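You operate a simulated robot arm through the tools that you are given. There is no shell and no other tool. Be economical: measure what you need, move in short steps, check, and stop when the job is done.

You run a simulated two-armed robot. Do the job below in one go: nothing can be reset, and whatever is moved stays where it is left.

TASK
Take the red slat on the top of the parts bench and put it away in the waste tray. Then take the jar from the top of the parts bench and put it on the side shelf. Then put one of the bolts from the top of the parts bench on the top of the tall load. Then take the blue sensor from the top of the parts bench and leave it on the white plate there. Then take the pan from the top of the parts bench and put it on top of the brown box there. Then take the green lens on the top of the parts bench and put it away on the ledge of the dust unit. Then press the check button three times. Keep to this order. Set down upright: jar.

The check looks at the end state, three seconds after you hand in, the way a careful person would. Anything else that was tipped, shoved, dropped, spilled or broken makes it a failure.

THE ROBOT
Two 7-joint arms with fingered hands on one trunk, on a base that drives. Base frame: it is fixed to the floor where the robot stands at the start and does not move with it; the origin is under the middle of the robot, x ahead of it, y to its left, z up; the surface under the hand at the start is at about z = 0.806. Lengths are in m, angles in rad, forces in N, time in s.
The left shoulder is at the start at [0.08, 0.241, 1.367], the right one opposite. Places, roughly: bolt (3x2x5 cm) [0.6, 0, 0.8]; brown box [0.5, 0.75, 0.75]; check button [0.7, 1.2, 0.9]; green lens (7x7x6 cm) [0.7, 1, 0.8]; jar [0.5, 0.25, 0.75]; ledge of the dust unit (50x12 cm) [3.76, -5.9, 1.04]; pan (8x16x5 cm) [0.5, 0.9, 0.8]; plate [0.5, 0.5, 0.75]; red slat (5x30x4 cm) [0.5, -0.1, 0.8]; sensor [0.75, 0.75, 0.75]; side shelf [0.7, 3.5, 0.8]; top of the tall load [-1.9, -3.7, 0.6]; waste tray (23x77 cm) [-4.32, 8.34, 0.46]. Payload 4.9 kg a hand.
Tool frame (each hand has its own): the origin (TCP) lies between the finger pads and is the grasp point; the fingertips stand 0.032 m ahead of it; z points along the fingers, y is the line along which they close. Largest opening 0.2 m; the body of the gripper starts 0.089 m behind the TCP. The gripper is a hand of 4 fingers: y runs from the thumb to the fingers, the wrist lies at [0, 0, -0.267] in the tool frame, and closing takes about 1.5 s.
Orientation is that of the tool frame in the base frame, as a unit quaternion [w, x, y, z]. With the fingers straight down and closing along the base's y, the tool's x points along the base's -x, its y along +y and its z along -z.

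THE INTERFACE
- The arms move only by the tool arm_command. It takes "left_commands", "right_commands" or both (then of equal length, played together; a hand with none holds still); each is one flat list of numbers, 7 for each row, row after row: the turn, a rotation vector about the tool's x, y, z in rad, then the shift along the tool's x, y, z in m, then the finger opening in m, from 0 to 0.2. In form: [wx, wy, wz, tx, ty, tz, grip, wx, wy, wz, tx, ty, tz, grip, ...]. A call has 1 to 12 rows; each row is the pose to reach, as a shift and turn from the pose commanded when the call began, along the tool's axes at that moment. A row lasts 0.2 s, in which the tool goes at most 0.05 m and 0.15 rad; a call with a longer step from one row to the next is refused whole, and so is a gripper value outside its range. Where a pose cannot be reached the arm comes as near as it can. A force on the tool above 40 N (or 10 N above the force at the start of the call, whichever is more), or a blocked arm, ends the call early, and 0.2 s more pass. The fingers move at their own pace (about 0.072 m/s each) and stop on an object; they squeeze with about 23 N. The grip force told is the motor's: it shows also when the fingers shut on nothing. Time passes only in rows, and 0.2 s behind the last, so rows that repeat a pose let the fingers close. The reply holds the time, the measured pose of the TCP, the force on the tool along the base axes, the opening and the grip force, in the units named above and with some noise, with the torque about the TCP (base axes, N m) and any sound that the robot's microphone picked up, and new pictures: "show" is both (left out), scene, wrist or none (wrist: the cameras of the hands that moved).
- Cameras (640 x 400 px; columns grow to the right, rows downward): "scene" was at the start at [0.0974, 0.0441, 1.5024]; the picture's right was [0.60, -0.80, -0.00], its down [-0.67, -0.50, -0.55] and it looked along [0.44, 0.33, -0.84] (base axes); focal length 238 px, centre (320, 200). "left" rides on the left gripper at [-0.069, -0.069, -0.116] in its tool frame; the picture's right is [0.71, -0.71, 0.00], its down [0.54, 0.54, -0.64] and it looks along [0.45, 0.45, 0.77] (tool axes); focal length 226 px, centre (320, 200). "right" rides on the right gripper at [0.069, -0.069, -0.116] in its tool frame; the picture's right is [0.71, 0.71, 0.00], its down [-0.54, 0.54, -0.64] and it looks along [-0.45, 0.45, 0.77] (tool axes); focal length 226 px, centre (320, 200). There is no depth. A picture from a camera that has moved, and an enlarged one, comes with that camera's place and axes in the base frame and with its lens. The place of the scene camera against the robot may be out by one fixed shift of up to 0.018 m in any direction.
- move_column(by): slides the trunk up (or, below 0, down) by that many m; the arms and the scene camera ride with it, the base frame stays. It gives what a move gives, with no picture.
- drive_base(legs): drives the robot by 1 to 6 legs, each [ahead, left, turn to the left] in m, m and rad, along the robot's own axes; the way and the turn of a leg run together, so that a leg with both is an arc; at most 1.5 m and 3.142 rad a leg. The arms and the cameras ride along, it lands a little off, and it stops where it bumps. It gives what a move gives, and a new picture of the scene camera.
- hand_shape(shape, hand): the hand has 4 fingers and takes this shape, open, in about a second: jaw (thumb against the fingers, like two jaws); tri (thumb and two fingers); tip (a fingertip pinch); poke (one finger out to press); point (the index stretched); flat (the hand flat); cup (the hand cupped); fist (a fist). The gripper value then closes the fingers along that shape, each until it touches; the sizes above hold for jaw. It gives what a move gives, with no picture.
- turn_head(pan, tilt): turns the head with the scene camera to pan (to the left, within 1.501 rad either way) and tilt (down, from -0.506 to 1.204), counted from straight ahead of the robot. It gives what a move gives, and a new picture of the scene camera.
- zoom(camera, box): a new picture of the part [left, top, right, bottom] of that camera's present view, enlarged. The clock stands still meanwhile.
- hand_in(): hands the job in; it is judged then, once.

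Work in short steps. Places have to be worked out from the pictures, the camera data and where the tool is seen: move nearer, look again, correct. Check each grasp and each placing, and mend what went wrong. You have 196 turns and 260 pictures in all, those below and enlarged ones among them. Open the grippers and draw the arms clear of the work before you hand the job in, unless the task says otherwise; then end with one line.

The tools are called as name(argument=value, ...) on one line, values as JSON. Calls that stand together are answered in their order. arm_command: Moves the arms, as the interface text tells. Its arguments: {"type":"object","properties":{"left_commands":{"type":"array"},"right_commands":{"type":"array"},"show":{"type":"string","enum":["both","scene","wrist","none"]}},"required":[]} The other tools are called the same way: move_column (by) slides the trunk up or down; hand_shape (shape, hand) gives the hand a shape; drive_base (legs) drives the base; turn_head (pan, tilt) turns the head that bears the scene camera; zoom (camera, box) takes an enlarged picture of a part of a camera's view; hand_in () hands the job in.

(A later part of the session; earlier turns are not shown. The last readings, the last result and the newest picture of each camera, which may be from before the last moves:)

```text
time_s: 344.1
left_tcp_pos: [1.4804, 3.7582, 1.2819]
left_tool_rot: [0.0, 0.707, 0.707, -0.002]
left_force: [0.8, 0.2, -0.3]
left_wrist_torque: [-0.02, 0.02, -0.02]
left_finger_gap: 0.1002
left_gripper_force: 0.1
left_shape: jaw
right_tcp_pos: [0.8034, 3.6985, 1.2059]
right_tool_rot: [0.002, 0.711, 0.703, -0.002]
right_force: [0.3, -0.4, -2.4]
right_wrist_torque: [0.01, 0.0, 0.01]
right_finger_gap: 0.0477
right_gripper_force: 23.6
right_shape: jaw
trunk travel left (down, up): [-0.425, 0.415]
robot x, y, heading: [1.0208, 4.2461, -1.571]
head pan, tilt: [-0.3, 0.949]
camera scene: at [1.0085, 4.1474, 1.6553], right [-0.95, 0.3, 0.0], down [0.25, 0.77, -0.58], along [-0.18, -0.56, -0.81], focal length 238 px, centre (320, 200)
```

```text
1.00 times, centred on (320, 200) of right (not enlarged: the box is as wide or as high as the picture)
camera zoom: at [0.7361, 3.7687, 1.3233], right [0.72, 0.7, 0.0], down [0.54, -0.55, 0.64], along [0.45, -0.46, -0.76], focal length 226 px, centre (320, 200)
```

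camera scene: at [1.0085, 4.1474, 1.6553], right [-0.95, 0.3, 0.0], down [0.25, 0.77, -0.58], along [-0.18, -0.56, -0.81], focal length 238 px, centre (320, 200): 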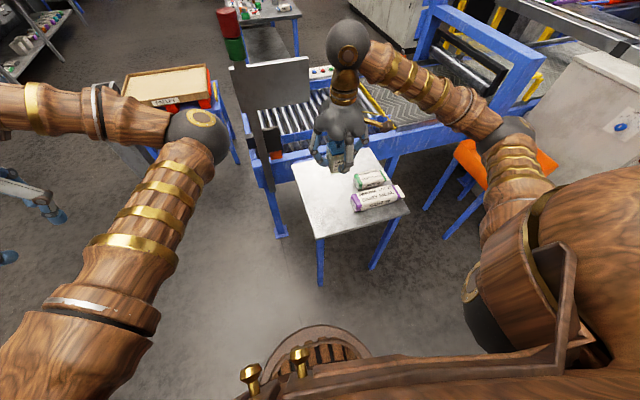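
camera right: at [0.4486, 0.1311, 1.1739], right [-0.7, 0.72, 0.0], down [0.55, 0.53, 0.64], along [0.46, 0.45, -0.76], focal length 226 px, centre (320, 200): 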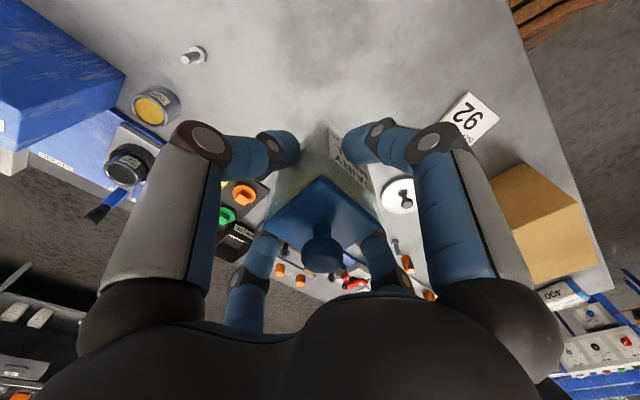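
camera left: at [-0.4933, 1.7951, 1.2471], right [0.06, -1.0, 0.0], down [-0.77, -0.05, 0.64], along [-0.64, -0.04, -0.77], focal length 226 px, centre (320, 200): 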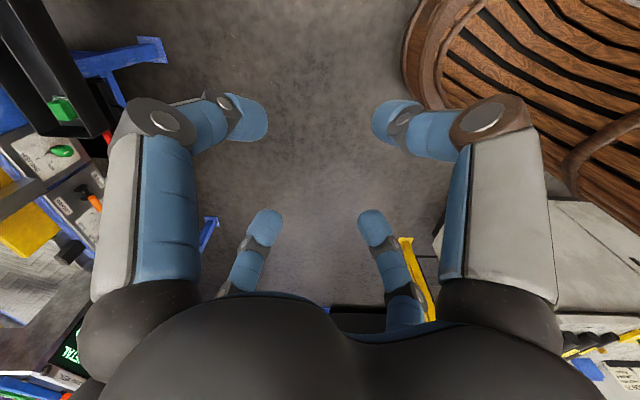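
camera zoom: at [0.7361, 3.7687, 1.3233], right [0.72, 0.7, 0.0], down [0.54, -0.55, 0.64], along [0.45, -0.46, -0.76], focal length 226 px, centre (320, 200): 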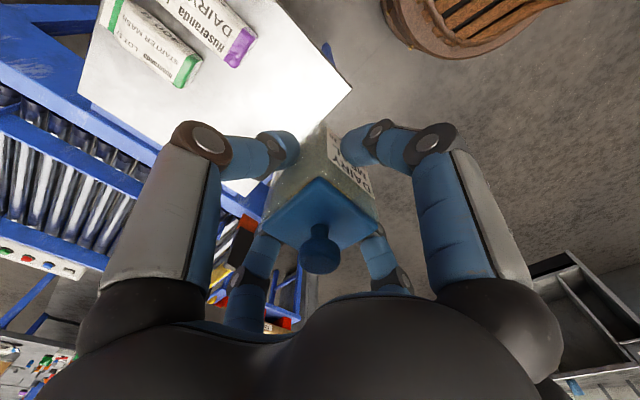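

Shelf measured: x 0.48–0.88, y 3.33–3.73; free zone at (0.80, 3.50). I'll extend the arm there, then lower.

arm_command(right_commands=[0, 0, 0, -0.05, 0, 0, 0, 0, 0, 0, -0.1, 0, 0, 0, 0, 0, 0, -0.15, 0, 0, 0, 0, 0, 0, -0.2, -0.003, 0, 0], show="none")

move_column(by=-0.15)

arm_command(right_commands=[0, 0, 0, 0, 0, 0.05, 0, 0, 0, 0, 0, 0, 0.1, 0, 0, 0, 0, 0, 0, 0.15, 0, 0, 0, 0, 0, 0, 0.165, 0], show="both")

```text
time_s: 345.1
left_tcp_pos: [1.4811, 3.7544, 1.2813]
left_tool_rot: [0.0, 0.707, 0.708, -0.001]
left_force: [0.0, 0.2, -0.1]
left_wrist_torque: [0.06, 0.03, -0.01]
left_finger_gap: 0.1003
left_gripper_force: 0.0
left_shape: jaw
right_tcp_pos: [0.7976, 3.4974, 1.2064]
right_tool_rot: [0.0, 0.712, 0.703, -0.001]
right_force: [0.1, 0.6, -3.3]
right_wrist_torque: [0.04, 0.01, -0.01]
right_finger_gap: 0.048
right_gripper_force: 22.9
right_shape: jaw
trunk travel left (down, up): [-0.425, 0.415]
robot x, y, heading: [1.023, 4.2448, -1.577]
head pan, tilt: [-0.3, 0.949]
```

```text
time_s: 346.8
left_tcp_pos: [1.4809, 3.7569, 1.1316]
left_tool_rot: [-0.001, 0.707, 0.707, 0.0]
left_force: [-0.4, 0.6, -0.3]
left_wrist_torque: [0.02, -0.02, 0.0]
left_finger_gap: 0.0999
left_gripper_force: 0.1
left_shape: jaw
right_tcp_pos: [0.7978, 3.4996, 1.0583]
right_tool_rot: [0.001, 0.711, 0.703, -0.001]
right_force: [-0.7, -0.9, -2.3]
right_wrist_torque: [-0.04, -0.01, -0.03]
right_finger_gap: 0.0479
right_gripper_force: 23.4
right_shape: jaw
trunk travel left (down, up): [-0.275, 0.565]
robot x, y, heading: [1.0207, 4.247, -1.573]
head pan, tilt: [-0.3, 0.949]
```

```text
time_s: 347.8
left_tcp_pos: [1.4819, 3.7559, 1.1326]
left_tool_rot: [-0.001, 0.707, 0.707, 0.0]
left_force: [0.1, 0.3, 0.4]
left_wrist_torque: [0.04, 0.03, -0.03]
left_finger_gap: 0.1003
left_gripper_force: 0.1
left_shape: jaw
right_tcp_pos: [0.7956, 3.4976, 0.8916]
right_tool_rot: [0.0, 0.711, 0.703, -0.001]
right_force: [-0.8, 0.0, -1.5]
right_wrist_torque: [-0.02, 0.04, 0.01]
right_finger_gap: 0.0478
right_gripper_force: 22.9
right_shape: jaw
trunk travel left (down, up): [-0.275, 0.565]
robot x, y, heading: [1.0225, 4.2433, -1.579]
head pan, tilt: [-0.3, 0.949]
camera scene: at [1.0092, 4.1471, 1.5053], right [-0.95, 0.3, 0.0], down [0.24, 0.78, -0.58], along [-0.18, -0.55, -0.81], focal length 238 px, centre (320, 200)
camera right: at [0.729, 3.5681, 1.009], right [0.71, 0.7, 0.0], down [0.54, -0.55, 0.64], along [0.45, -0.46, -0.77], focal length 226 px, centre (320, 200)
```

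scene: 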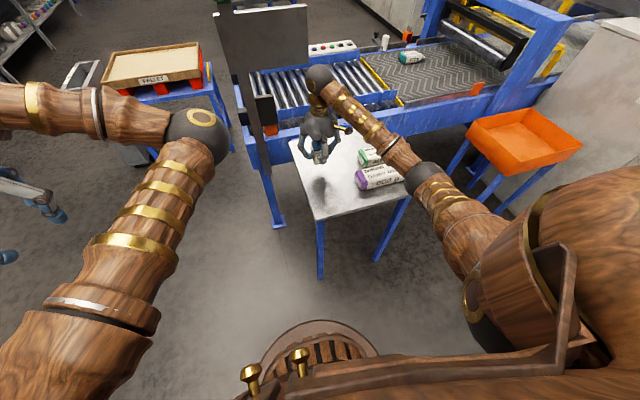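
right: 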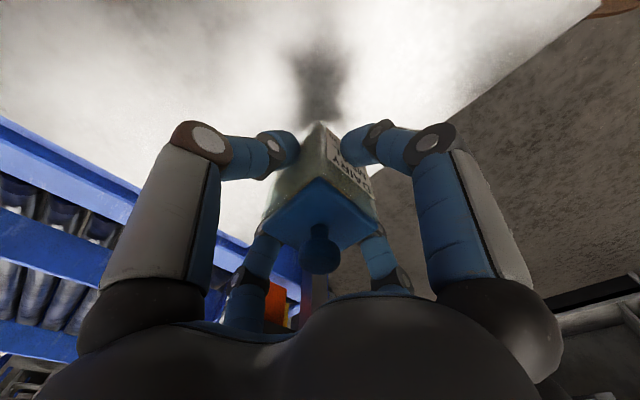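

Over the free spot. Lowering slowly until contact.

arm_command(right_commands=[0, 0, 0, 0, 0, 0.012, 0, 0, 0, 0, 0, 0, 0.022, 0, 0, 0, 0, 0, 0, 0.03, 0, 0, 0, 0, 0, 0, 0.036, 0], show="wrist")

```text
time_s: 348.8
left_tcp_pos: [1.4818, 3.7559, 1.1318]
left_tool_rot: [0.0, 0.707, 0.707, 0.0]
left_force: [0.5, 0.0, 0.1]
left_wrist_torque: [-0.01, 0.02, 0.02]
left_finger_gap: 0.1001
left_gripper_force: 0.0
left_shape: jaw
right_tcp_pos: [0.7972, 3.4986, 0.8571]
right_tool_rot: [0.001, 0.711, 0.703, 0.0]
right_force: [0.5, -0.2, -2.4]
right_wrist_torque: [0.01, 0.01, 0.0]
right_finger_gap: 0.0479
right_gripper_force: 23.1
right_shape: jaw
trunk travel left (down, up): [-0.275, 0.565]
robot x, y, heading: [1.0208, 4.246, -1.575]
head pan, tilt: [-0.3, 0.949]
camera right: at [0.7289, 3.5679, 0.9738], right [0.72, 0.7, 0.0], down [0.54, -0.55, 0.64], along [0.45, -0.46, -0.76], focal length 226 px, centre (320, 200)
```

right: 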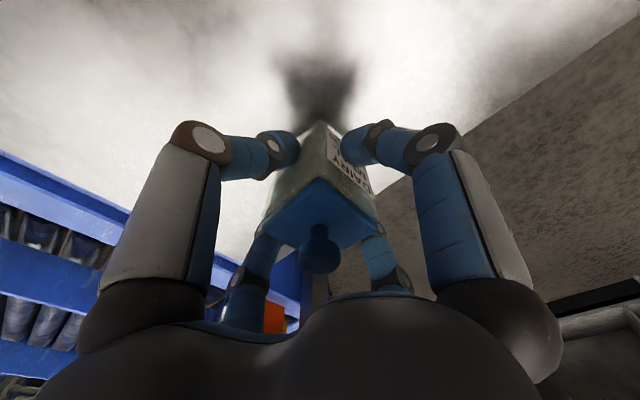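

Still hanging free. Continue down in small steps.

arm_command(right_commands=[0, 0, 0, 0, 0, 0.006, 0, 0, 0, 0, 0, 0, 0.012, 0, 0, 0, 0, 0, 0, 0.018, 0, 0, 0, 0, 0, 0, 0.024, 0, 0, 0, 0, 0, 0, 0.03, 0], show="wrist")

```text
time_s: 350.0
left_tcp_pos: [1.4812, 3.7593, 1.1331]
left_tool_rot: [0.0, 0.707, 0.707, -0.002]
left_force: [-0.2, -0.4, 0.1]
left_wrist_torque: [-0.01, 0.0, -0.02]
left_finger_gap: 0.1002
left_gripper_force: 0.1
left_shape: jaw
right_tcp_pos: [0.7965, 3.4995, 0.8347]
right_tool_rot: [0.005, 0.712, 0.703, -0.005]
right_force: [-1.8, -3.2, 36.8]
right_wrist_torque: [-0.08, 0.14, 0.09]
right_finger_gap: 0.0491
right_gripper_force: 23.0
right_shape: jaw
trunk travel left (down, up): [-0.275, 0.565]
robot x, y, heading: [1.0189, 4.2495, -1.576]
head pan, tilt: [-0.3, 0.949]
camera right: at [0.7291, 3.5705, 0.9505], right [0.72, 0.7, -0.01], down [0.54, -0.54, 0.65], along [0.45, -0.47, -0.76], focal length 226 px, centre (320, 200)
```

right: 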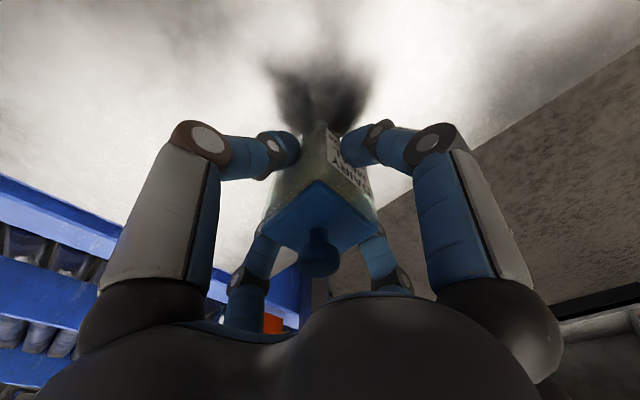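

Contact made. Ease up 4 mm to relieve load, open to 0.12, then withdraw straight up.

arm_command(right_commands=[0, 0, 0, 0, 0, -0.004, 0.049, 0, 0, 0, 0, 0, -0.004, 0.065, 0, 0, 0, 0, 0, -0.004, 0.09, 0, 0, 0, 0, 0, -0.004, 0.12, 0, 0, 0, 0, 0, -0.004, 0.12, 0, 0, 0, 0, 0, -0.03, 0.12, 0, 0, 0, 0, 0, -0.07, 0.12, 0, 0, 0, 0, 0, -0.12, 0.12, 0, 0, 0, 0, 0, -0.17, 0.12, 0, 0, 0, 0, 0, -0.22, 0.12], show="both")

```text
time_s: 352.2
left_tcp_pos: [1.4815, 3.7581, 1.1322]
left_tool_rot: [0.0, 0.706, 0.708, -0.001]
left_force: [0.5, -0.3, -0.2]
left_wrist_torque: [-0.02, 0.03, -0.03]
left_finger_gap: 0.1003
left_gripper_force: 0.0
left_shape: jaw
right_tcp_pos: [0.7966, 3.4992, 1.0499]
right_tool_rot: [0.002, 0.711, 0.703, -0.001]
right_force: [0.2, 1.7, 0.4]
right_wrist_torque: [-0.01, 0.01, 0.01]
right_finger_gap: 0.1197
right_gripper_force: 0.0
right_shape: jaw
trunk travel left (down, up): [-0.275, 0.565]
robot x, y, heading: [1.0219, 4.2475, -1.579]
head pan, tilt: [-0.3, 0.949]
camera scene: at [1.0096, 4.1488, 1.5052], right [-0.95, 0.3, 0.0], down [0.24, 0.78, -0.58], along [-0.18, -0.56, -0.81], focal length 238 px, centre (320, 200)
camera right: at [0.7287, 3.5685, 1.1662], right [0.71, 0.7, 0.0], down [0.54, -0.55, 0.64], along [0.45, -0.46, -0.76], focal length 226 px, centre (320, 200)
```

scene: 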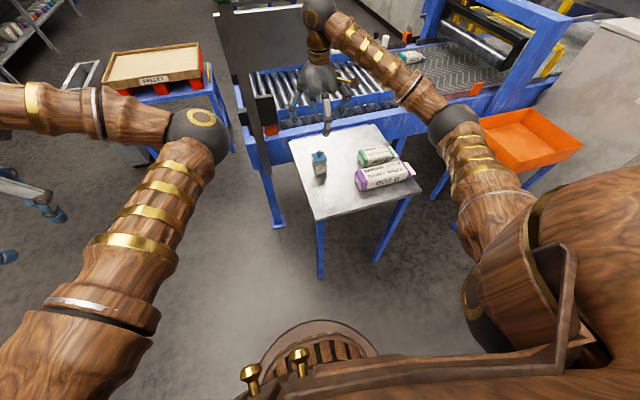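
right: 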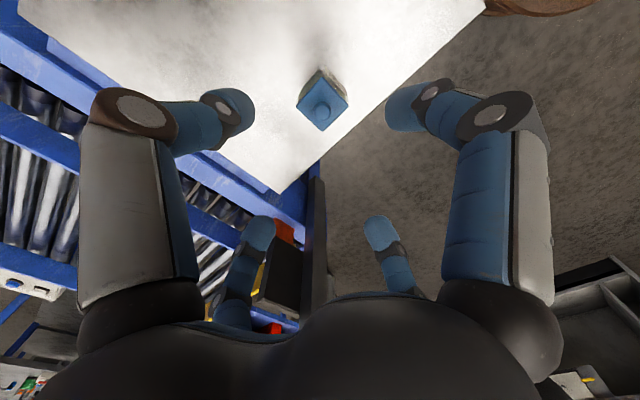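

Jar stands upright on the shelf. I'll retract the hand, raise the trunk and drive back the known way.

arm_command(right_commands=[0, 0, 0, 0.04, 0, 0, 0.12, 0, 0, 0, 0.08, 0, 0, 0.12, 0, 0, 0, 0.12, 0, 0, 0.12, 0, 0, 0, 0.16, 0, 0, 0.12, 0, 0, 0, 0.2, 0, 0, 0.12], show="none")

move_column(by=0.15)

drive_base(legs=[[0, 0.9, 0], [0, 0.86, 0], [1.4, 0, 0], [1.35, 0, 0], [0, -0.36, 0]])

```text
time_s: 353.4
left_tcp_pos: [1.4796, 3.7586, 1.1331]
left_tool_rot: [0.001, 0.707, 0.707, -0.001]
left_force: [-0.3, -0.3, 0.8]
left_wrist_torque: [0.0, 0.01, 0.02]
left_finger_gap: 0.1
left_gripper_force: 0.1
left_shape: jaw
right_tcp_pos: [0.799, 3.702, 1.0493]
right_tool_rot: [0.001, 0.711, 0.703, -0.001]
right_force: [-1.5, 0.4, 0.4]
right_wrist_torque: [-0.05, 0.04, 0.01]
right_finger_gap: 0.1194
right_gripper_force: 0.0
right_shape: jaw
trunk travel left (down, up): [-0.275, 0.565]
robot x, y, heading: [1.0187, 4.247, -1.577]
head pan, tilt: [-0.3, 0.949]
```

```text
time_s: 355.2
left_tcp_pos: [1.4815, 3.7568, 1.2821]
left_tool_rot: [-0.001, 0.707, 0.707, 0.0]
left_force: [0.4, -0.1, 0.1]
left_wrist_torque: [0.0, -0.01, -0.04]
left_finger_gap: 0.1004
left_gripper_force: 0.1
left_shape: jaw
right_tcp_pos: [0.7985, 3.6995, 1.1981]
right_tool_rot: [0.001, 0.712, 0.702, -0.002]
right_force: [-0.7, 0.4, -0.2]
right_wrist_torque: [-0.02, -0.01, -0.02]
right_finger_gap: 0.1195
right_gripper_force: 0.0
right_shape: jaw
trunk travel left (down, up): [-0.425, 0.415]
robot x, y, heading: [1.0191, 4.2465, -1.571]
head pan, tilt: [-0.3, 0.949]
```

```text
time_s: 379.1
left_tcp_pos: [3.0129, 1.0158, 1.2812]
left_tool_rot: [-0.001, 0.687, 0.727, -0.002]
left_force: [0.4, 0.0, 0.1]
left_wrist_torque: [-0.04, 0.04, 0.04]
left_finger_gap: 0.1002
left_gripper_force: 0.1
left_shape: jaw
right_tcp_pos: [2.3358, 0.9218, 1.199]
right_tool_rot: [0.001, 0.691, 0.723, -0.002]
right_force: [0.6, 0.7, 0.1]
right_wrist_torque: [0.0, -0.02, 0.0]
right_finger_gap: 0.1195
right_gripper_force: 0.1
right_shape: jaw
trunk travel left (down, up): [-0.425, 0.415]
robot x, y, heading: [2.5261, 1.4774, -1.522]
head pan, tilt: [-0.3, 0.949]
camera scene: at [2.522, 1.3794, 1.6553], right [-0.97, 0.25, 0.0], down [0.2, 0.79, -0.58], along [-0.14, -0.56, -0.81], focal length 238 px, centre (320, 200)
```

scene: 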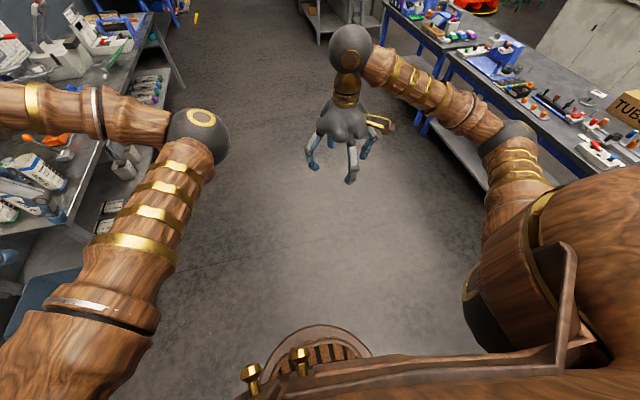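

Good. Turn to heading 0 and back through the gap to the bench's west side.

drive_base(legs=[[0, 0, 1.522], [-0.73, -0.02, 0], [-0.64, 0.14, 0]])

```text
time_s: 389.9
left_tcp_pos: [1.6635, 2.0762, 1.2819]
left_tool_rot: [-0.001, 0.006, 1.0, -0.001]
left_force: [-0.5, -0.6, -0.5]
left_wrist_torque: [0.0, -0.03, 0.01]
left_finger_gap: 0.1004
left_gripper_force: 0.0
left_shape: jaw
right_tcp_pos: [1.7113, 1.3933, 1.1984]
right_tool_rot: [0.0, 0.012, 1.0, 0.0]
right_force: [-0.1, -0.4, -1.0]
right_wrist_torque: [0.01, 0.06, -0.01]
right_finger_gap: 0.1196
right_gripper_force: 0.1
right_shape: jaw
trunk travel left (down, up): [-0.425, 0.415]
robot x, y, heading: [1.1658, 1.6249, -0.019]
head pan, tilt: [-0.3, 0.949]
camera scene: at [1.2791, 1.601, 1.6552], right [-0.31, -0.95, 0.0], down [-0.77, 0.26, -0.58], along [0.55, -0.18, -0.81], focal length 238 px, centre (320, 200)
```

scene: 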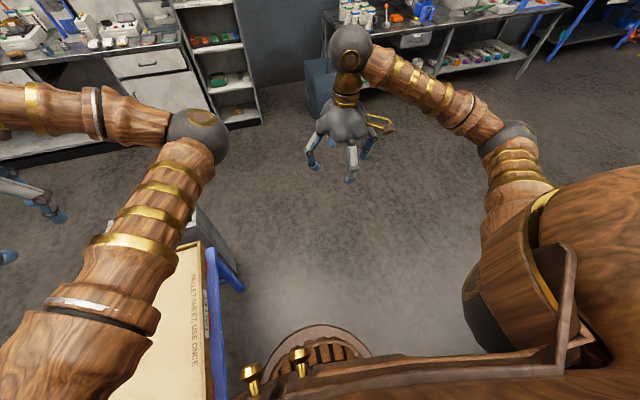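

Continue back to the bench front.

drive_base(legs=[[-0.63, 0.09, 0.019], [-0.9, -0.1, 0], [-0.2, -0.5, 0], [0, -0.85, 0], [0.5, 0, 0]])

move_column(by=-0.15)

turn_head(pan=-0.3, tilt=0.9)

zoom(camera="right", box=[0, 0, 640, 400])

```text
time_s: 407.2
left_tcp_pos: [0.4292, 0.7297, 1.2824]
left_tool_rot: [0.001, -0.009, 1.0, 0.0]
left_force: [0.3, 0.5, 0.3]
left_wrist_torque: [-0.01, -0.01, -0.03]
left_finger_gap: 0.1003
left_gripper_force: 0.0
left_shape: jaw
right_tcp_pos: [0.4991, 0.0474, 1.1982]
right_tool_rot: [0.002, -0.004, 1.0, 0.0]
right_force: [0.1, 0.4, 0.4]
right_wrist_torque: [0.0, -0.01, 0.02]
right_finger_gap: 0.1194
right_gripper_force: 0.0
right_shape: jaw
trunk travel left (down, up): [-0.425, 0.415]
robot x, y, heading: [-0.0504, 0.2594, 0.01]
head pan, tilt: [-0.3, 0.949]
camera scene: at [0.0597, 0.2409, 1.6554], right [-0.28, -0.96, 0.0], down [-0.78, 0.23, -0.58], along [0.56, -0.16, -0.81], focal length 238 px, centre (320, 200)
```

scene: 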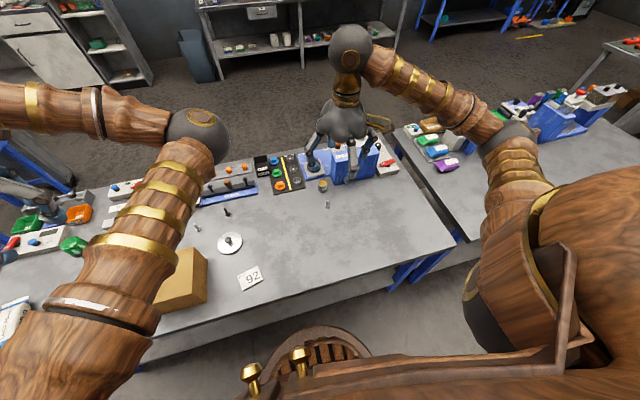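

```text
time_s: 409.0
left_tcp_pos: [0.4298, 0.7285, 1.1325]
left_tool_rot: [0.0, -0.01, 1.0, 0.0]
left_force: [0.3, -0.2, 0.5]
left_wrist_torque: [-0.04, 0.0, -0.01]
left_finger_gap: 0.1001
left_gripper_force: 0.0
left_shape: jaw
right_tcp_pos: [0.5006, 0.0484, 1.0479]
right_tool_rot: [0.001, -0.003, 1.0, 0.0]
right_force: [-0.2, 0.8, -0.3]
right_wrist_torque: [-0.01, 0.03, 0.03]
right_finger_gap: 0.1195
right_gripper_force: 0.0
right_shape: jaw
trunk travel left (down, up): [-0.275, 0.565]
robot x, y, heading: [-0.049, 0.26, 0.01]
head pan, tilt: [-0.3, 0.949]
```

```text
time_s: 409.6
left_tcp_pos: [0.4307, 0.7294, 1.1322]
left_tool_rot: [0.001, -0.01, 1.0, -0.001]
left_force: [0.1, 0.2, -0.2]
left_wrist_torque: [0.06, 0.01, 0.02]
left_finger_gap: 0.1003
left_gripper_force: 0.1
left_shape: jaw
right_tcp_pos: [0.5, 0.0484, 1.0493]
right_tool_rot: [0.002, -0.004, 1.0, 0.0]
right_force: [0.0, -0.8, 0.0]
right_wrist_torque: [-0.01, -0.02, -0.02]
right_finger_gap: 0.1196
right_gripper_force: 0.0
right_shape: jaw
trunk travel left (down, up): [-0.275, 0.565]
robot x, y, heading: [-0.05, 0.2581, 0.011]
head pan, tilt: [-0.3, 0.901]
camera scene: at [0.0636, 0.2401, 1.5089], right [-0.28, -0.96, 0.0], down [-0.75, 0.22, -0.62], along [0.6, -0.18, -0.78], focal length 238 px, centre (320, 200)
```

scene: 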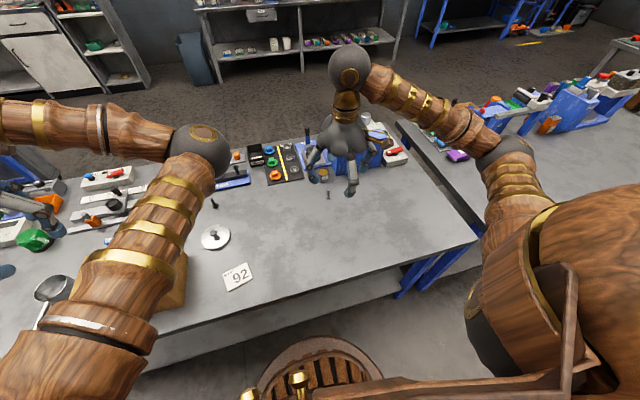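

```text
1.00 times, centred on (320, 200) of right (not enlarged: the box is as wide or as high as the picture)
camera zoom: at [0.4315, -0.0217, 1.1656], right [-0.71, 0.7, 0.0], down [0.54, 0.55, 0.64], along [0.45, 0.46, -0.76], focal length 226 px, centre (320, 200)
```

zoom: 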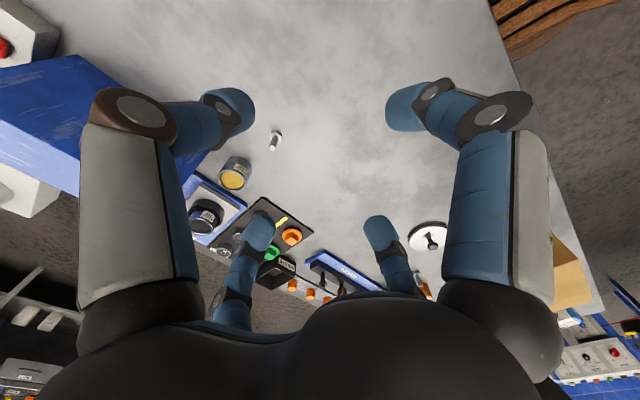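

Let me enlarge the bolt in the wrist view to see how it stands.

zoom(camera="right", box=[235, 105, 315, 165])

zoom(camera="scene", box=[295, 160, 375, 220])

```text
6.67 times, centred on (275, 135) of right
camera zoom: at [0.4315, -0.0217, 1.1656], right [-0.71, 0.7, 0.0], down [0.54, 0.55, 0.64], along [0.45, 0.46, -0.76], focal length 1507 px, centre (620, 633)
```

zoom: 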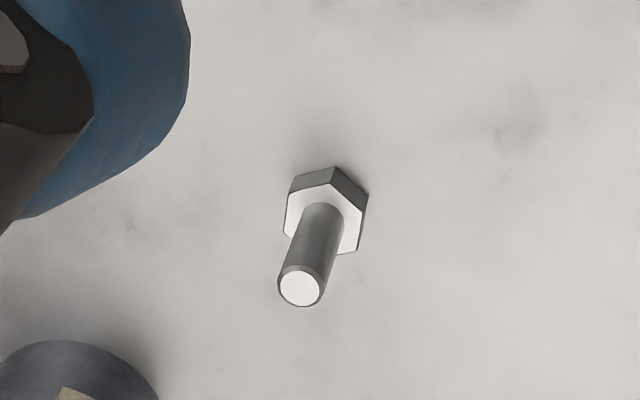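

```text
6.67 times, centred on (335, 190) of scene
camera zoom: at [0.0636, 0.2401, 1.5089], right [-0.28, -0.96, 0.0], down [-0.75, 0.22, -0.62], along [0.6, -0.18, -0.78], focal length 1586 px, centre (220, 267)
```

zoom: 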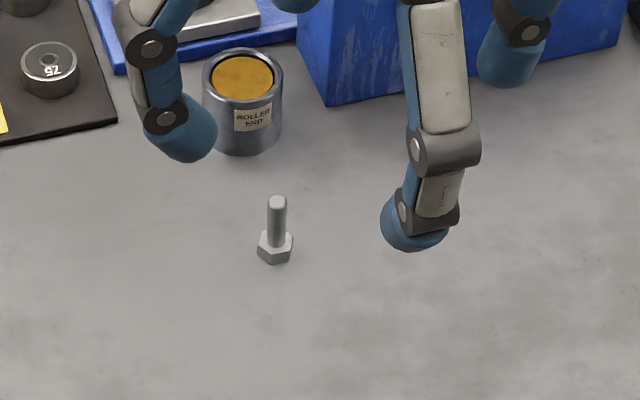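

Bolt stands on its head at (0.596, 0.042), shaft top z≈0.854. I'll use the two-finger "tip" pinch, turned 90° so the spread fingers avoid the pot, and move above it.

hand_shape(hand="right", shape="tip")

arm_command(right_commands=[0, 0, -0.143, -0.012, -0.0007, 0, 0.2, 0, 0, -0.286, -0.024, -0.0014, 0, 0.2, 0, 0, -0.429, -0.036, -0.002, 0, 0.15, 0, 0, -0.571, -0.048, -0.003, 0, 0.1, 0, 0, -0.714, -0.06, -0.004, 0, 0.07, 0, 0, -0.857, -0.072, -0.005, 0, 0.06, 0, 0, -1.0, -0.08, -0.006, 0, 0.06, 0, 0, -1.143, -0.0956, -0.006, 0, 0.06, 0, 0, -1.286, -0.0956, -0.006, 0, 0.06, 0, 0, -1.428, -0.0956, -0.006, 0, 0.06, 0, 0, -1.571, -0.0956, -0.006, 0, 0.06], show="both")

```text
time_s: 410.5
left_tcp_pos: [0.43, 0.7291, 1.1317]
left_tool_rot: [0.001, -0.009, 1.0, -0.001]
left_force: [-0.1, -0.6, -0.4]
left_wrist_torque: [-0.02, 0.01, 0.01]
left_finger_gap: 0.1004
left_gripper_force: 0.0
left_shape: jaw
right_tcp_pos: [0.4997, 0.0475, 1.0485]
right_tool_rot: [0.002, -0.004, 1.0, 0.0]
right_force: [-0.4, 0.4, -0.1]
right_wrist_torque: [0.01, 0.0, -0.02]
right_finger_gap: 0.1999
right_gripper_force: 0.1
right_shape: tip
trunk travel left (down, up): [-0.275, 0.565]
robot x, y, heading: [-0.0494, 0.2582, 0.014]
head pan, tilt: [-0.3, 0.901]
```

```text
time_s: 412.9
left_tcp_pos: [0.4307, 0.7301, 1.1313]
left_tool_rot: [0.0, -0.01, 1.0, -0.001]
left_force: [-0.4, -1.0, -0.4]
left_wrist_torque: [0.0, 0.0, -0.01]
left_finger_gap: 0.1
left_gripper_force: 0.1
left_shape: jaw
right_tcp_pos: [0.5951, 0.0422, 1.0494]
right_tool_rot: [-0.001, 0.711, -0.703, 0.002]
right_force: [0.1, 0.7, -0.4]
right_wrist_torque: [-0.02, -0.02, 0.04]
right_finger_gap: 0.0602
right_gripper_force: 0.0
right_shape: tip
trunk travel left (down, up): [-0.275, 0.565]
robot x, y, heading: [-0.0475, 0.2611, 0.011]
head pan, tilt: [-0.3, 0.901]
camera scene: at [0.064, 0.2402, 1.5089], right [-0.28, -0.96, 0.0], down [-0.75, 0.22, -0.62], along [0.6, -0.18, -0.78], focal length 238 px, centre (320, 200)
camera right: at [0.6654, -0.0253, 1.1663], right [-0.7, -0.71, 0.0], down [-0.55, 0.54, 0.64], along [-0.46, 0.45, -0.77], focal length 226 px, centre (320, 200)
```

scene: 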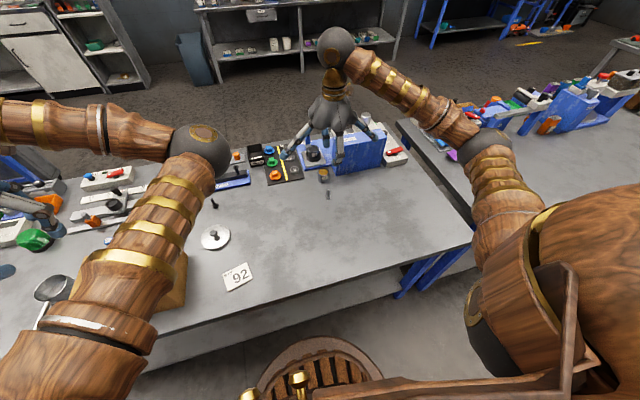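
right: 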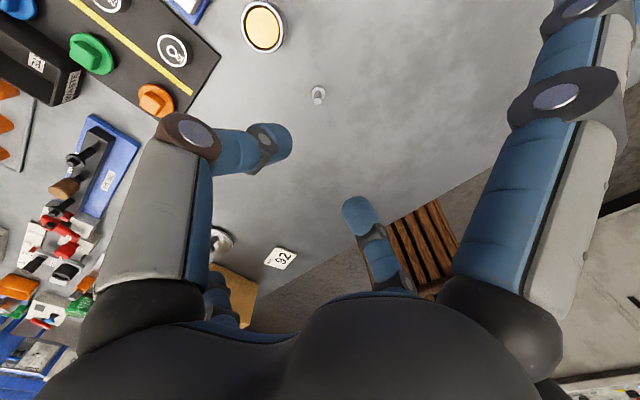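

Rotation reached fully. Enlarge to refine the bolt's location under the pinch.

zoom(camera="right", box=[278, 68, 358, 118])

```text
8.00 times, centred on (318, 93) of right
camera zoom: at [0.6654, -0.0253, 1.1663], right [-0.7, -0.71, 0.0], down [-0.55, 0.54, 0.64], along [-0.46, 0.45, -0.77], focal length 1808 px, centre (336, 1056)
```

zoom: 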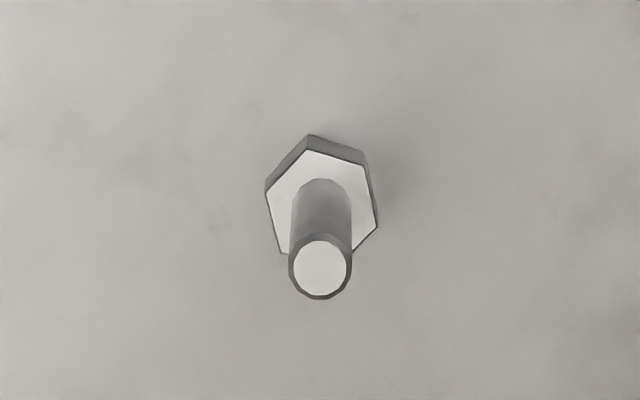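

Bolt is a few mm off (+0.005, −0.004). I'll correct and descend to z≈0.862.

arm_command(right_commands=[0, 0, 0, 0.004, -0.005, 0.04, 0.06, 0, 0, 0, 0.004, -0.005, 0.08, 0.06, 0, 0, 0, 0.004, -0.005, 0.12, 0.06, 0, 0, 0, 0.004, -0.005, 0.155, 0.06, 0, 0, 0, 0.004, -0.005, 0.175, 0.06, 0, 0, 0, 0.004, -0.005, 0.187, 0.06], show="wrist")

zoom(camera="scene", box=[270, 110, 390, 210])

```text
time_s: 414.3
left_tcp_pos: [0.4295, 0.7284, 1.1325]
left_tool_rot: [0.0, -0.008, 1.0, -0.001]
left_force: [0.3, 0.1, 0.4]
left_wrist_torque: [-0.01, -0.03, 0.0]
left_finger_gap: 0.1001
left_gripper_force: 0.1
left_shape: jaw
right_tcp_pos: [0.5987, 0.0396, 0.8609]
right_tool_rot: [-0.001, 0.71, -0.704, 0.0]
right_force: [-0.1, -0.1, -0.3]
right_wrist_torque: [-0.01, 0.03, -0.01]
right_finger_gap: 0.0604
right_gripper_force: 0.2
right_shape: tip
trunk travel left (down, up): [-0.275, 0.565]
robot x, y, heading: [-0.0487, 0.257, 0.012]
head pan, tilt: [-0.3, 0.901]
camera right: at [0.669, -0.0293, 0.9785], right [-0.7, -0.71, 0.0], down [-0.55, 0.54, 0.64], along [-0.46, 0.45, -0.77], focal length 226 px, centre (320, 200)
```

right: 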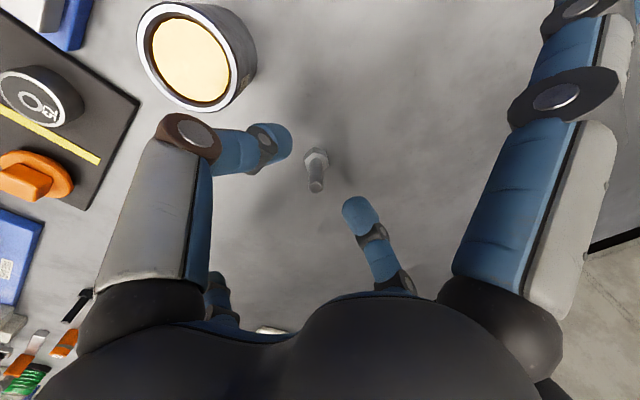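

```text
4.00 times, centred on (330, 160) of scene
camera zoom: at [0.064, 0.2401, 1.5089], right [-0.28, -0.96, 0.0], down [-0.75, 0.22, -0.62], along [0.6, -0.18, -0.78], focal length 952 px, centre (280, 360)
```

zoom: 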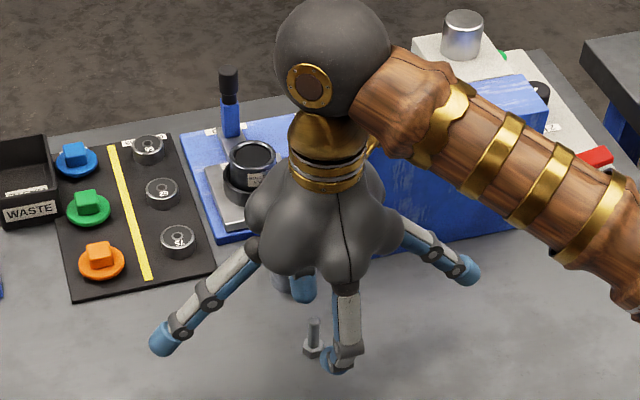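

Bolt lies right between the two pinching fingers. Closing.

arm_command(right_commands=[0, 0, 0, 0, 0, 0, 0.04, 0, 0, 0, 0, 0, 0, 0.02, 0, 0, 0, 0, 0, 0, 0, 0, 0, 0, 0, 0, 0, 0, 0, 0, 0, 0, 0, 0, 0], show="wrist")

```text
time_s: 415.5
left_tcp_pos: [0.4292, 0.7286, 1.1314]
left_tool_rot: [0.001, -0.009, 1.0, -0.001]
left_force: [0.0, 0.3, 0.7]
left_wrist_torque: [-0.01, -0.01, 0.0]
left_finger_gap: 0.1002
left_gripper_force: 0.1
left_shape: jaw
right_tcp_pos: [0.5988, 0.0398, 0.8615]
right_tool_rot: [-0.001, 0.71, -0.704, 0.001]
right_force: [-0.7, -0.1, -0.3]
right_wrist_torque: [0.01, 0.02, 0.0]
right_finger_gap: 0.0047
right_gripper_force: 23.3
right_shape: tip
trunk travel left (down, up): [-0.275, 0.565]
robot x, y, heading: [-0.0517, 0.2623, 0.015]
head pan, tilt: [-0.3, 0.901]
camera right: at [0.6689, -0.0294, 0.979], right [-0.7, -0.71, 0.0], down [-0.55, 0.54, 0.64], along [-0.46, 0.45, -0.77], focal length 226 px, centre (320, 200)
```

right: 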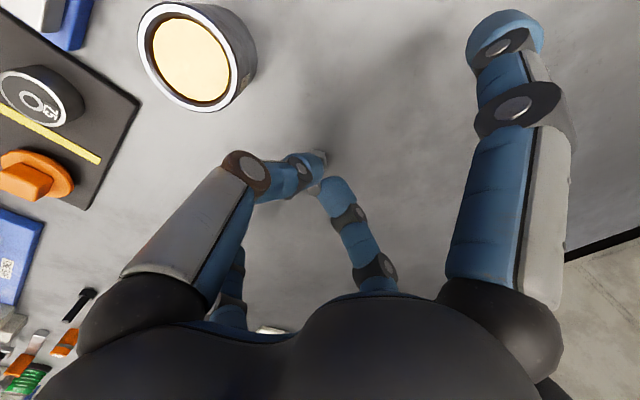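

Gap reads 4.7 mm; I'll lift slightly and check whether the bolt comes along.

arm_command(right_commands=[0, 0, 0, 0, 0, -0.02, 0, 0, 0, 0, 0, 0, -0.06, 0, 0, 0, 0, 0, 0, -0.1, 0], show="wrist")

zoom(camera="scene", box=[270, 90, 390, 210])

```text
time_s: 416.3
left_tcp_pos: [0.4287, 0.7296, 1.1325]
left_tool_rot: [0.001, -0.01, 1.0, -0.001]
left_force: [0.7, -0.3, -0.5]
left_wrist_torque: [-0.02, 0.0, -0.02]
left_finger_gap: 0.1004
left_gripper_force: 0.1
left_shape: jaw
right_tcp_pos: [0.6003, 0.0406, 0.9603]
right_tool_rot: [-0.001, 0.71, -0.704, 0.001]
right_force: [1.2, 0.6, -0.7]
right_wrist_torque: [-0.02, -0.03, -0.03]
right_finger_gap: 0.0045
right_gripper_force: 23.0
right_shape: tip
trunk travel left (down, up): [-0.275, 0.565]
robot x, y, heading: [-0.0482, 0.2589, 0.017]
head pan, tilt: [-0.3, 0.901]
camera right: at [0.6703, -0.0286, 1.0776], right [-0.7, -0.71, 0.0], down [-0.55, 0.54, 0.64], along [-0.46, 0.45, -0.77], focal length 226 px, centre (320, 200)
```

right: 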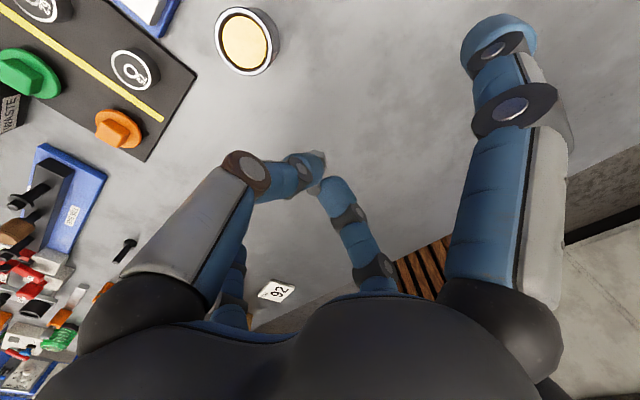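

```text
3.33 times, centred on (330, 150) of scene
camera zoom: at [0.0631, 0.2402, 1.5088], right [-0.28, -0.96, 0.0], down [-0.75, 0.22, -0.62], along [0.6, -0.18, -0.78], focal length 793 px, centre (287, 367)
```

zoom: 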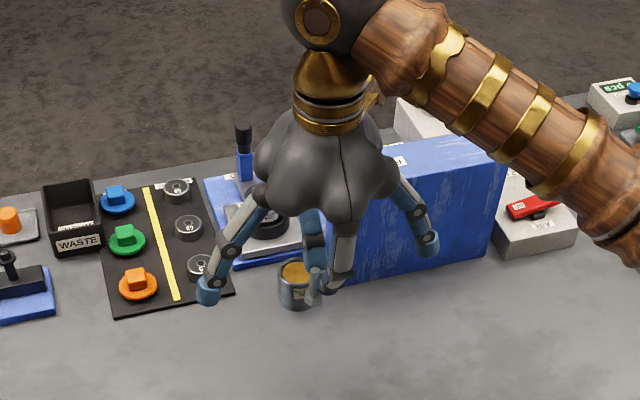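

The bolt is held at the fingertips. I'll lift more, back off, and look toward the south for the tall load.

arm_command(right_commands=[0, 0, 0, 0, 0, -0.05, 0, 0, 0, 0, 0, 0, -0.1, 0, 0, 0, 0, 0, 0, -0.14, 0], show="none")

drive_base(legs=[[-0.55, 0, 0], [0, 0, -1.57]])

turn_head(pan=-0.3, tilt=0.3)

```text
time_s: 417.1
left_tcp_pos: [0.4305, 0.7299, 1.1313]
left_tool_rot: [0.001, -0.01, 1.0, 0.0]
left_force: [-0.1, 0.2, -0.1]
left_wrist_torque: [0.0, 0.01, -0.01]
left_finger_gap: 0.1002
left_gripper_force: 0.1
left_shape: jaw
right_tcp_pos: [0.6025, 0.0391, 1.103]
right_tool_rot: [-0.001, 0.71, -0.704, 0.0]
right_force: [-0.9, -0.3, -0.6]
right_wrist_torque: [-0.01, 0.01, -0.03]
right_finger_gap: 0.0044
right_gripper_force: 23.0
right_shape: tip
trunk travel left (down, up): [-0.275, 0.565]
robot x, y, heading: [-0.0529, 0.259, 0.013]
head pan, tilt: [-0.3, 0.901]
```

```text
time_s: 424.1
left_tcp_pos: [-0.1181, -0.2203, 1.1325]
left_tool_rot: [0.0, 0.693, 0.721, -0.001]
left_force: [0.6, -1.1, 0.8]
left_wrist_torque: [-0.03, -0.01, -0.03]
left_finger_gap: 0.1003
left_gripper_force: 0.1
left_shape: jaw
right_tcp_pos: [-0.8037, -0.4067, 1.1023]
right_tool_rot: [0.001, -0.014, 1.0, -0.002]
right_force: [-0.7, -0.4, 0.1]
right_wrist_torque: [-0.04, 0.03, 0.0]
right_finger_gap: 0.0044
right_gripper_force: 23.4
right_shape: tip
trunk travel left (down, up): [-0.275, 0.565]
robot x, y, heading: [-0.5957, 0.2483, -1.534]
head pan, tilt: [-0.3, 0.901]
camera scene: at [-0.6051, 0.1486, 1.5089], right [-0.96, 0.26, 0.0], down [0.21, 0.76, -0.62], along [-0.16, -0.6, -0.78], focal length 238 px, centre (320, 200)
```

scene: 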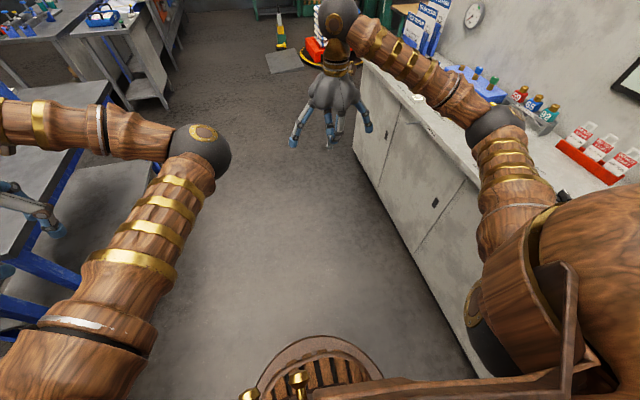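

```text
time_s: 425.1
left_tcp_pos: [-0.1163, -0.221, 1.1324]
left_tool_rot: [0.0, 0.693, 0.721, -0.002]
left_force: [0.1, -0.3, -0.9]
left_wrist_torque: [0.03, 0.0, 0.02]
left_finger_gap: 0.1004
left_gripper_force: 0.0
left_shape: jaw
right_tcp_pos: [-0.8052, -0.4066, 1.1015]
right_tool_rot: [0.0, -0.014, 1.0, -0.001]
right_force: [1.6, -1.0, 0.0]
right_wrist_torque: [0.02, -0.04, 0.02]
right_finger_gap: 0.0041
right_gripper_force: 22.6
right_shape: tip
trunk travel left (down, up): [-0.275, 0.565]
robot x, y, heading: [-0.5972, 0.251, -1.533]
head pan, tilt: [-0.3, 0.3]
camera scene: at [-0.6097, 0.1314, 1.5611], right [-0.96, 0.26, 0.0], down [0.08, 0.29, -0.95], along [-0.25, -0.92, -0.3], focal length 238 px, centre (320, 200)
```

scene: 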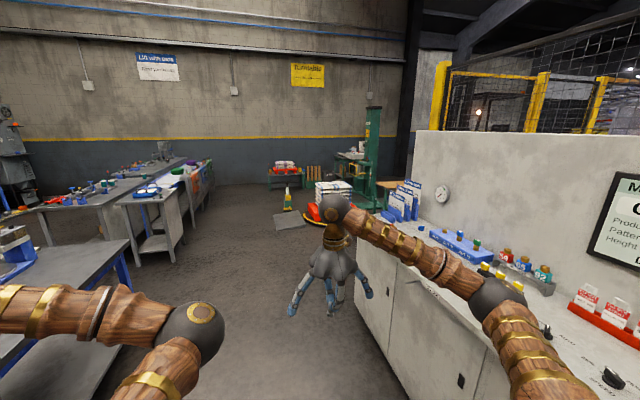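

The tall load looks to be the silver stack near (333,190), on the turntable. I'll drive 2 m south along the aisle and look again.

drive_base(legs=[[1.3, 0, -0.03], [0.9, 0, 0]])

zoom(camera="scene", box=[240, 120, 480, 270])

```text
time_s: 435.9
left_tcp_pos: [-0.0645, -2.4154, 1.1323]
left_tool_rot: [0.001, 0.695, 0.719, -0.001]
left_force: [-0.2, -0.6, 0.7]
left_wrist_torque: [0.0, -0.03, 0.01]
left_finger_gap: 0.1001
left_gripper_force: 0.0
left_shape: jaw
right_tcp_pos: [-0.7516, -2.598, 1.104]
right_tool_rot: [0.0, -0.012, 1.0, -0.002]
right_force: [-0.9, 0.6, -0.9]
right_wrist_torque: [-0.03, 0.01, 0.03]
right_finger_gap: 0.004
right_gripper_force: 23.1
right_shape: tip
trunk travel left (down, up): [-0.275, 0.565]
robot x, y, heading: [-0.542, -1.9466, -1.542]
head pan, tilt: [-0.3, 0.3]
camera scene: at [-0.5543, -2.0619, 1.5612], right [-0.96, 0.27, 0.0], down [0.08, 0.28, -0.96], along [-0.26, -0.92, -0.3], focal length 238 px, centre (320, 200)
```

scene: 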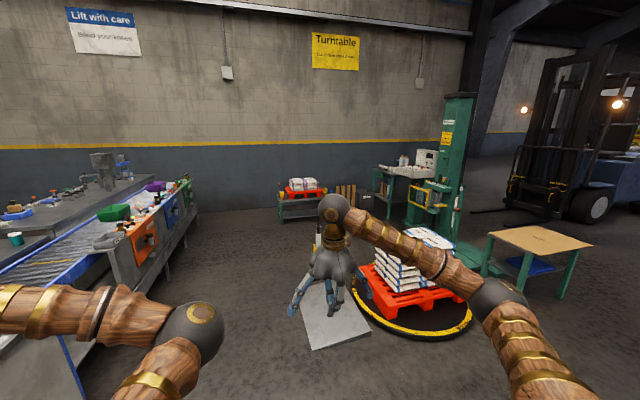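

```text
2.67 times, centred on (360, 195) of scene
camera zoom: at [-0.5543, -2.0619, 1.5612], right [-0.96, 0.27, 0.0], down [0.08, 0.28, -0.96], along [-0.26, -0.92, -0.3], focal length 634 px, centre (213, 213)
```

zoom: 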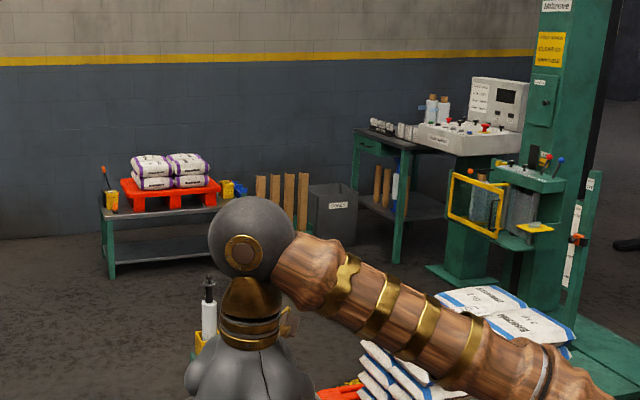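

The turntable (centre (−1.9, −3.7), radius ~0.55) carries the stack; a flat ramp plate lies at y<−3.37. I'll stop short at about (−1.15, −2.9), facing the load.

drive_base(legs=[[0, 0, -0.576], [1.1, 0, 0], [0, 0, -0.24]])

turn_head(pan=0.0, tilt=0.8)

```text
time_s: 444.0
left_tcp_pos: [-1.1485, -3.5476, 1.1323]
left_tool_rot: [-0.001, 0.926, 0.378, -0.001]
left_force: [0.0, 0.5, 0.1]
left_wrist_torque: [-0.01, 0.05, 0.0]
left_finger_gap: 0.1002
left_gripper_force: 0.0
left_shape: jaw
right_tcp_pos: [-1.7472, -3.1639, 1.1028]
right_tool_rot: [-0.001, 0.393, 0.92, -0.002]
right_force: [0.6, 0.6, -1.3]
right_wrist_torque: [0.0, 0.03, 0.0]
right_finger_gap: 0.0041
right_gripper_force: 22.5
right_shape: tip
trunk travel left (down, up): [-0.275, 0.565]
robot x, y, heading: [-1.12, -2.8787, -2.372]
head pan, tilt: [-0.3, 0.3]
camera scene: at [-1.2151, -2.9389, 1.5611], right [-0.45, 0.89, 0.0], down [0.26, 0.13, -0.96], along [-0.85, -0.43, -0.3], focal length 238 px, centre (320, 200)
```

scene: 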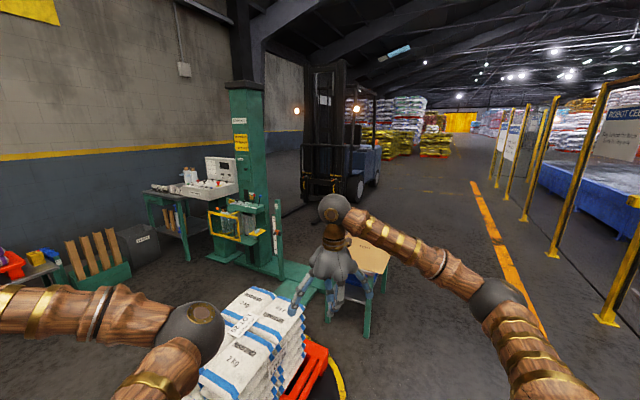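

```text
time_s: 444.9
left_tcp_pos: [-1.1488, -3.5491, 1.1319]
left_tool_rot: [0.0, 0.926, 0.378, -0.001]
left_force: [-0.2, 0.7, 0.9]
left_wrist_torque: [0.01, -0.01, 0.0]
left_finger_gap: 0.1004
left_gripper_force: 0.0
left_shape: jaw
right_tcp_pos: [-1.7476, -3.1648, 1.1023]
right_tool_rot: [-0.001, 0.392, 0.92, -0.002]
right_force: [-0.5, -0.3, -0.6]
right_wrist_torque: [0.0, 0.01, 0.02]
right_finger_gap: 0.0042
right_gripper_force: 23.1
right_shape: tip
trunk travel left (down, up): [-0.275, 0.565]
robot x, y, heading: [-1.1208, -2.8781, -2.372]
head pan, tilt: [0.0, 0.799]
camera scene: at [-1.1896, -2.9531, 1.5169], right [-0.69, 0.72, 0.0], down [0.52, 0.5, -0.7], along [-0.5, -0.48, -0.72], focal length 238 px, centre (320, 200)
```

scene: 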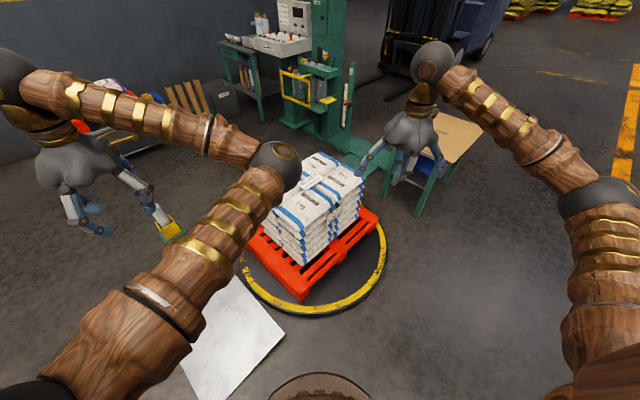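

Enlarge the load top to choose the spot.

zoom(camera="scene", box=[230, 130, 430, 320])

```text
2.11 times, centred on (330, 225) of scene
camera zoom: at [-1.1896, -2.9531, 1.5169], right [-0.69, 0.72, 0.0], down [0.52, 0.5, -0.7], along [-0.5, -0.48, -0.72], focal length 501 px, centre (299, 147)
```

zoom: 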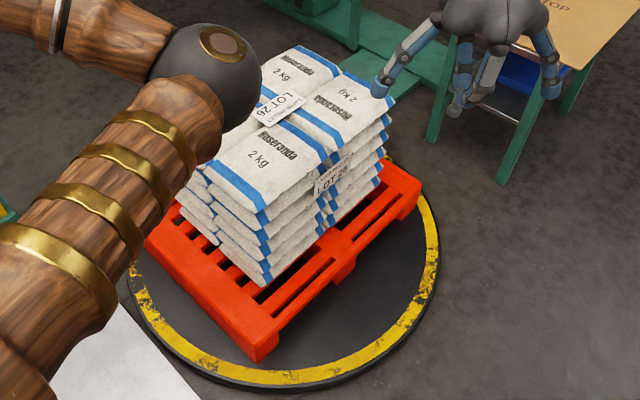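

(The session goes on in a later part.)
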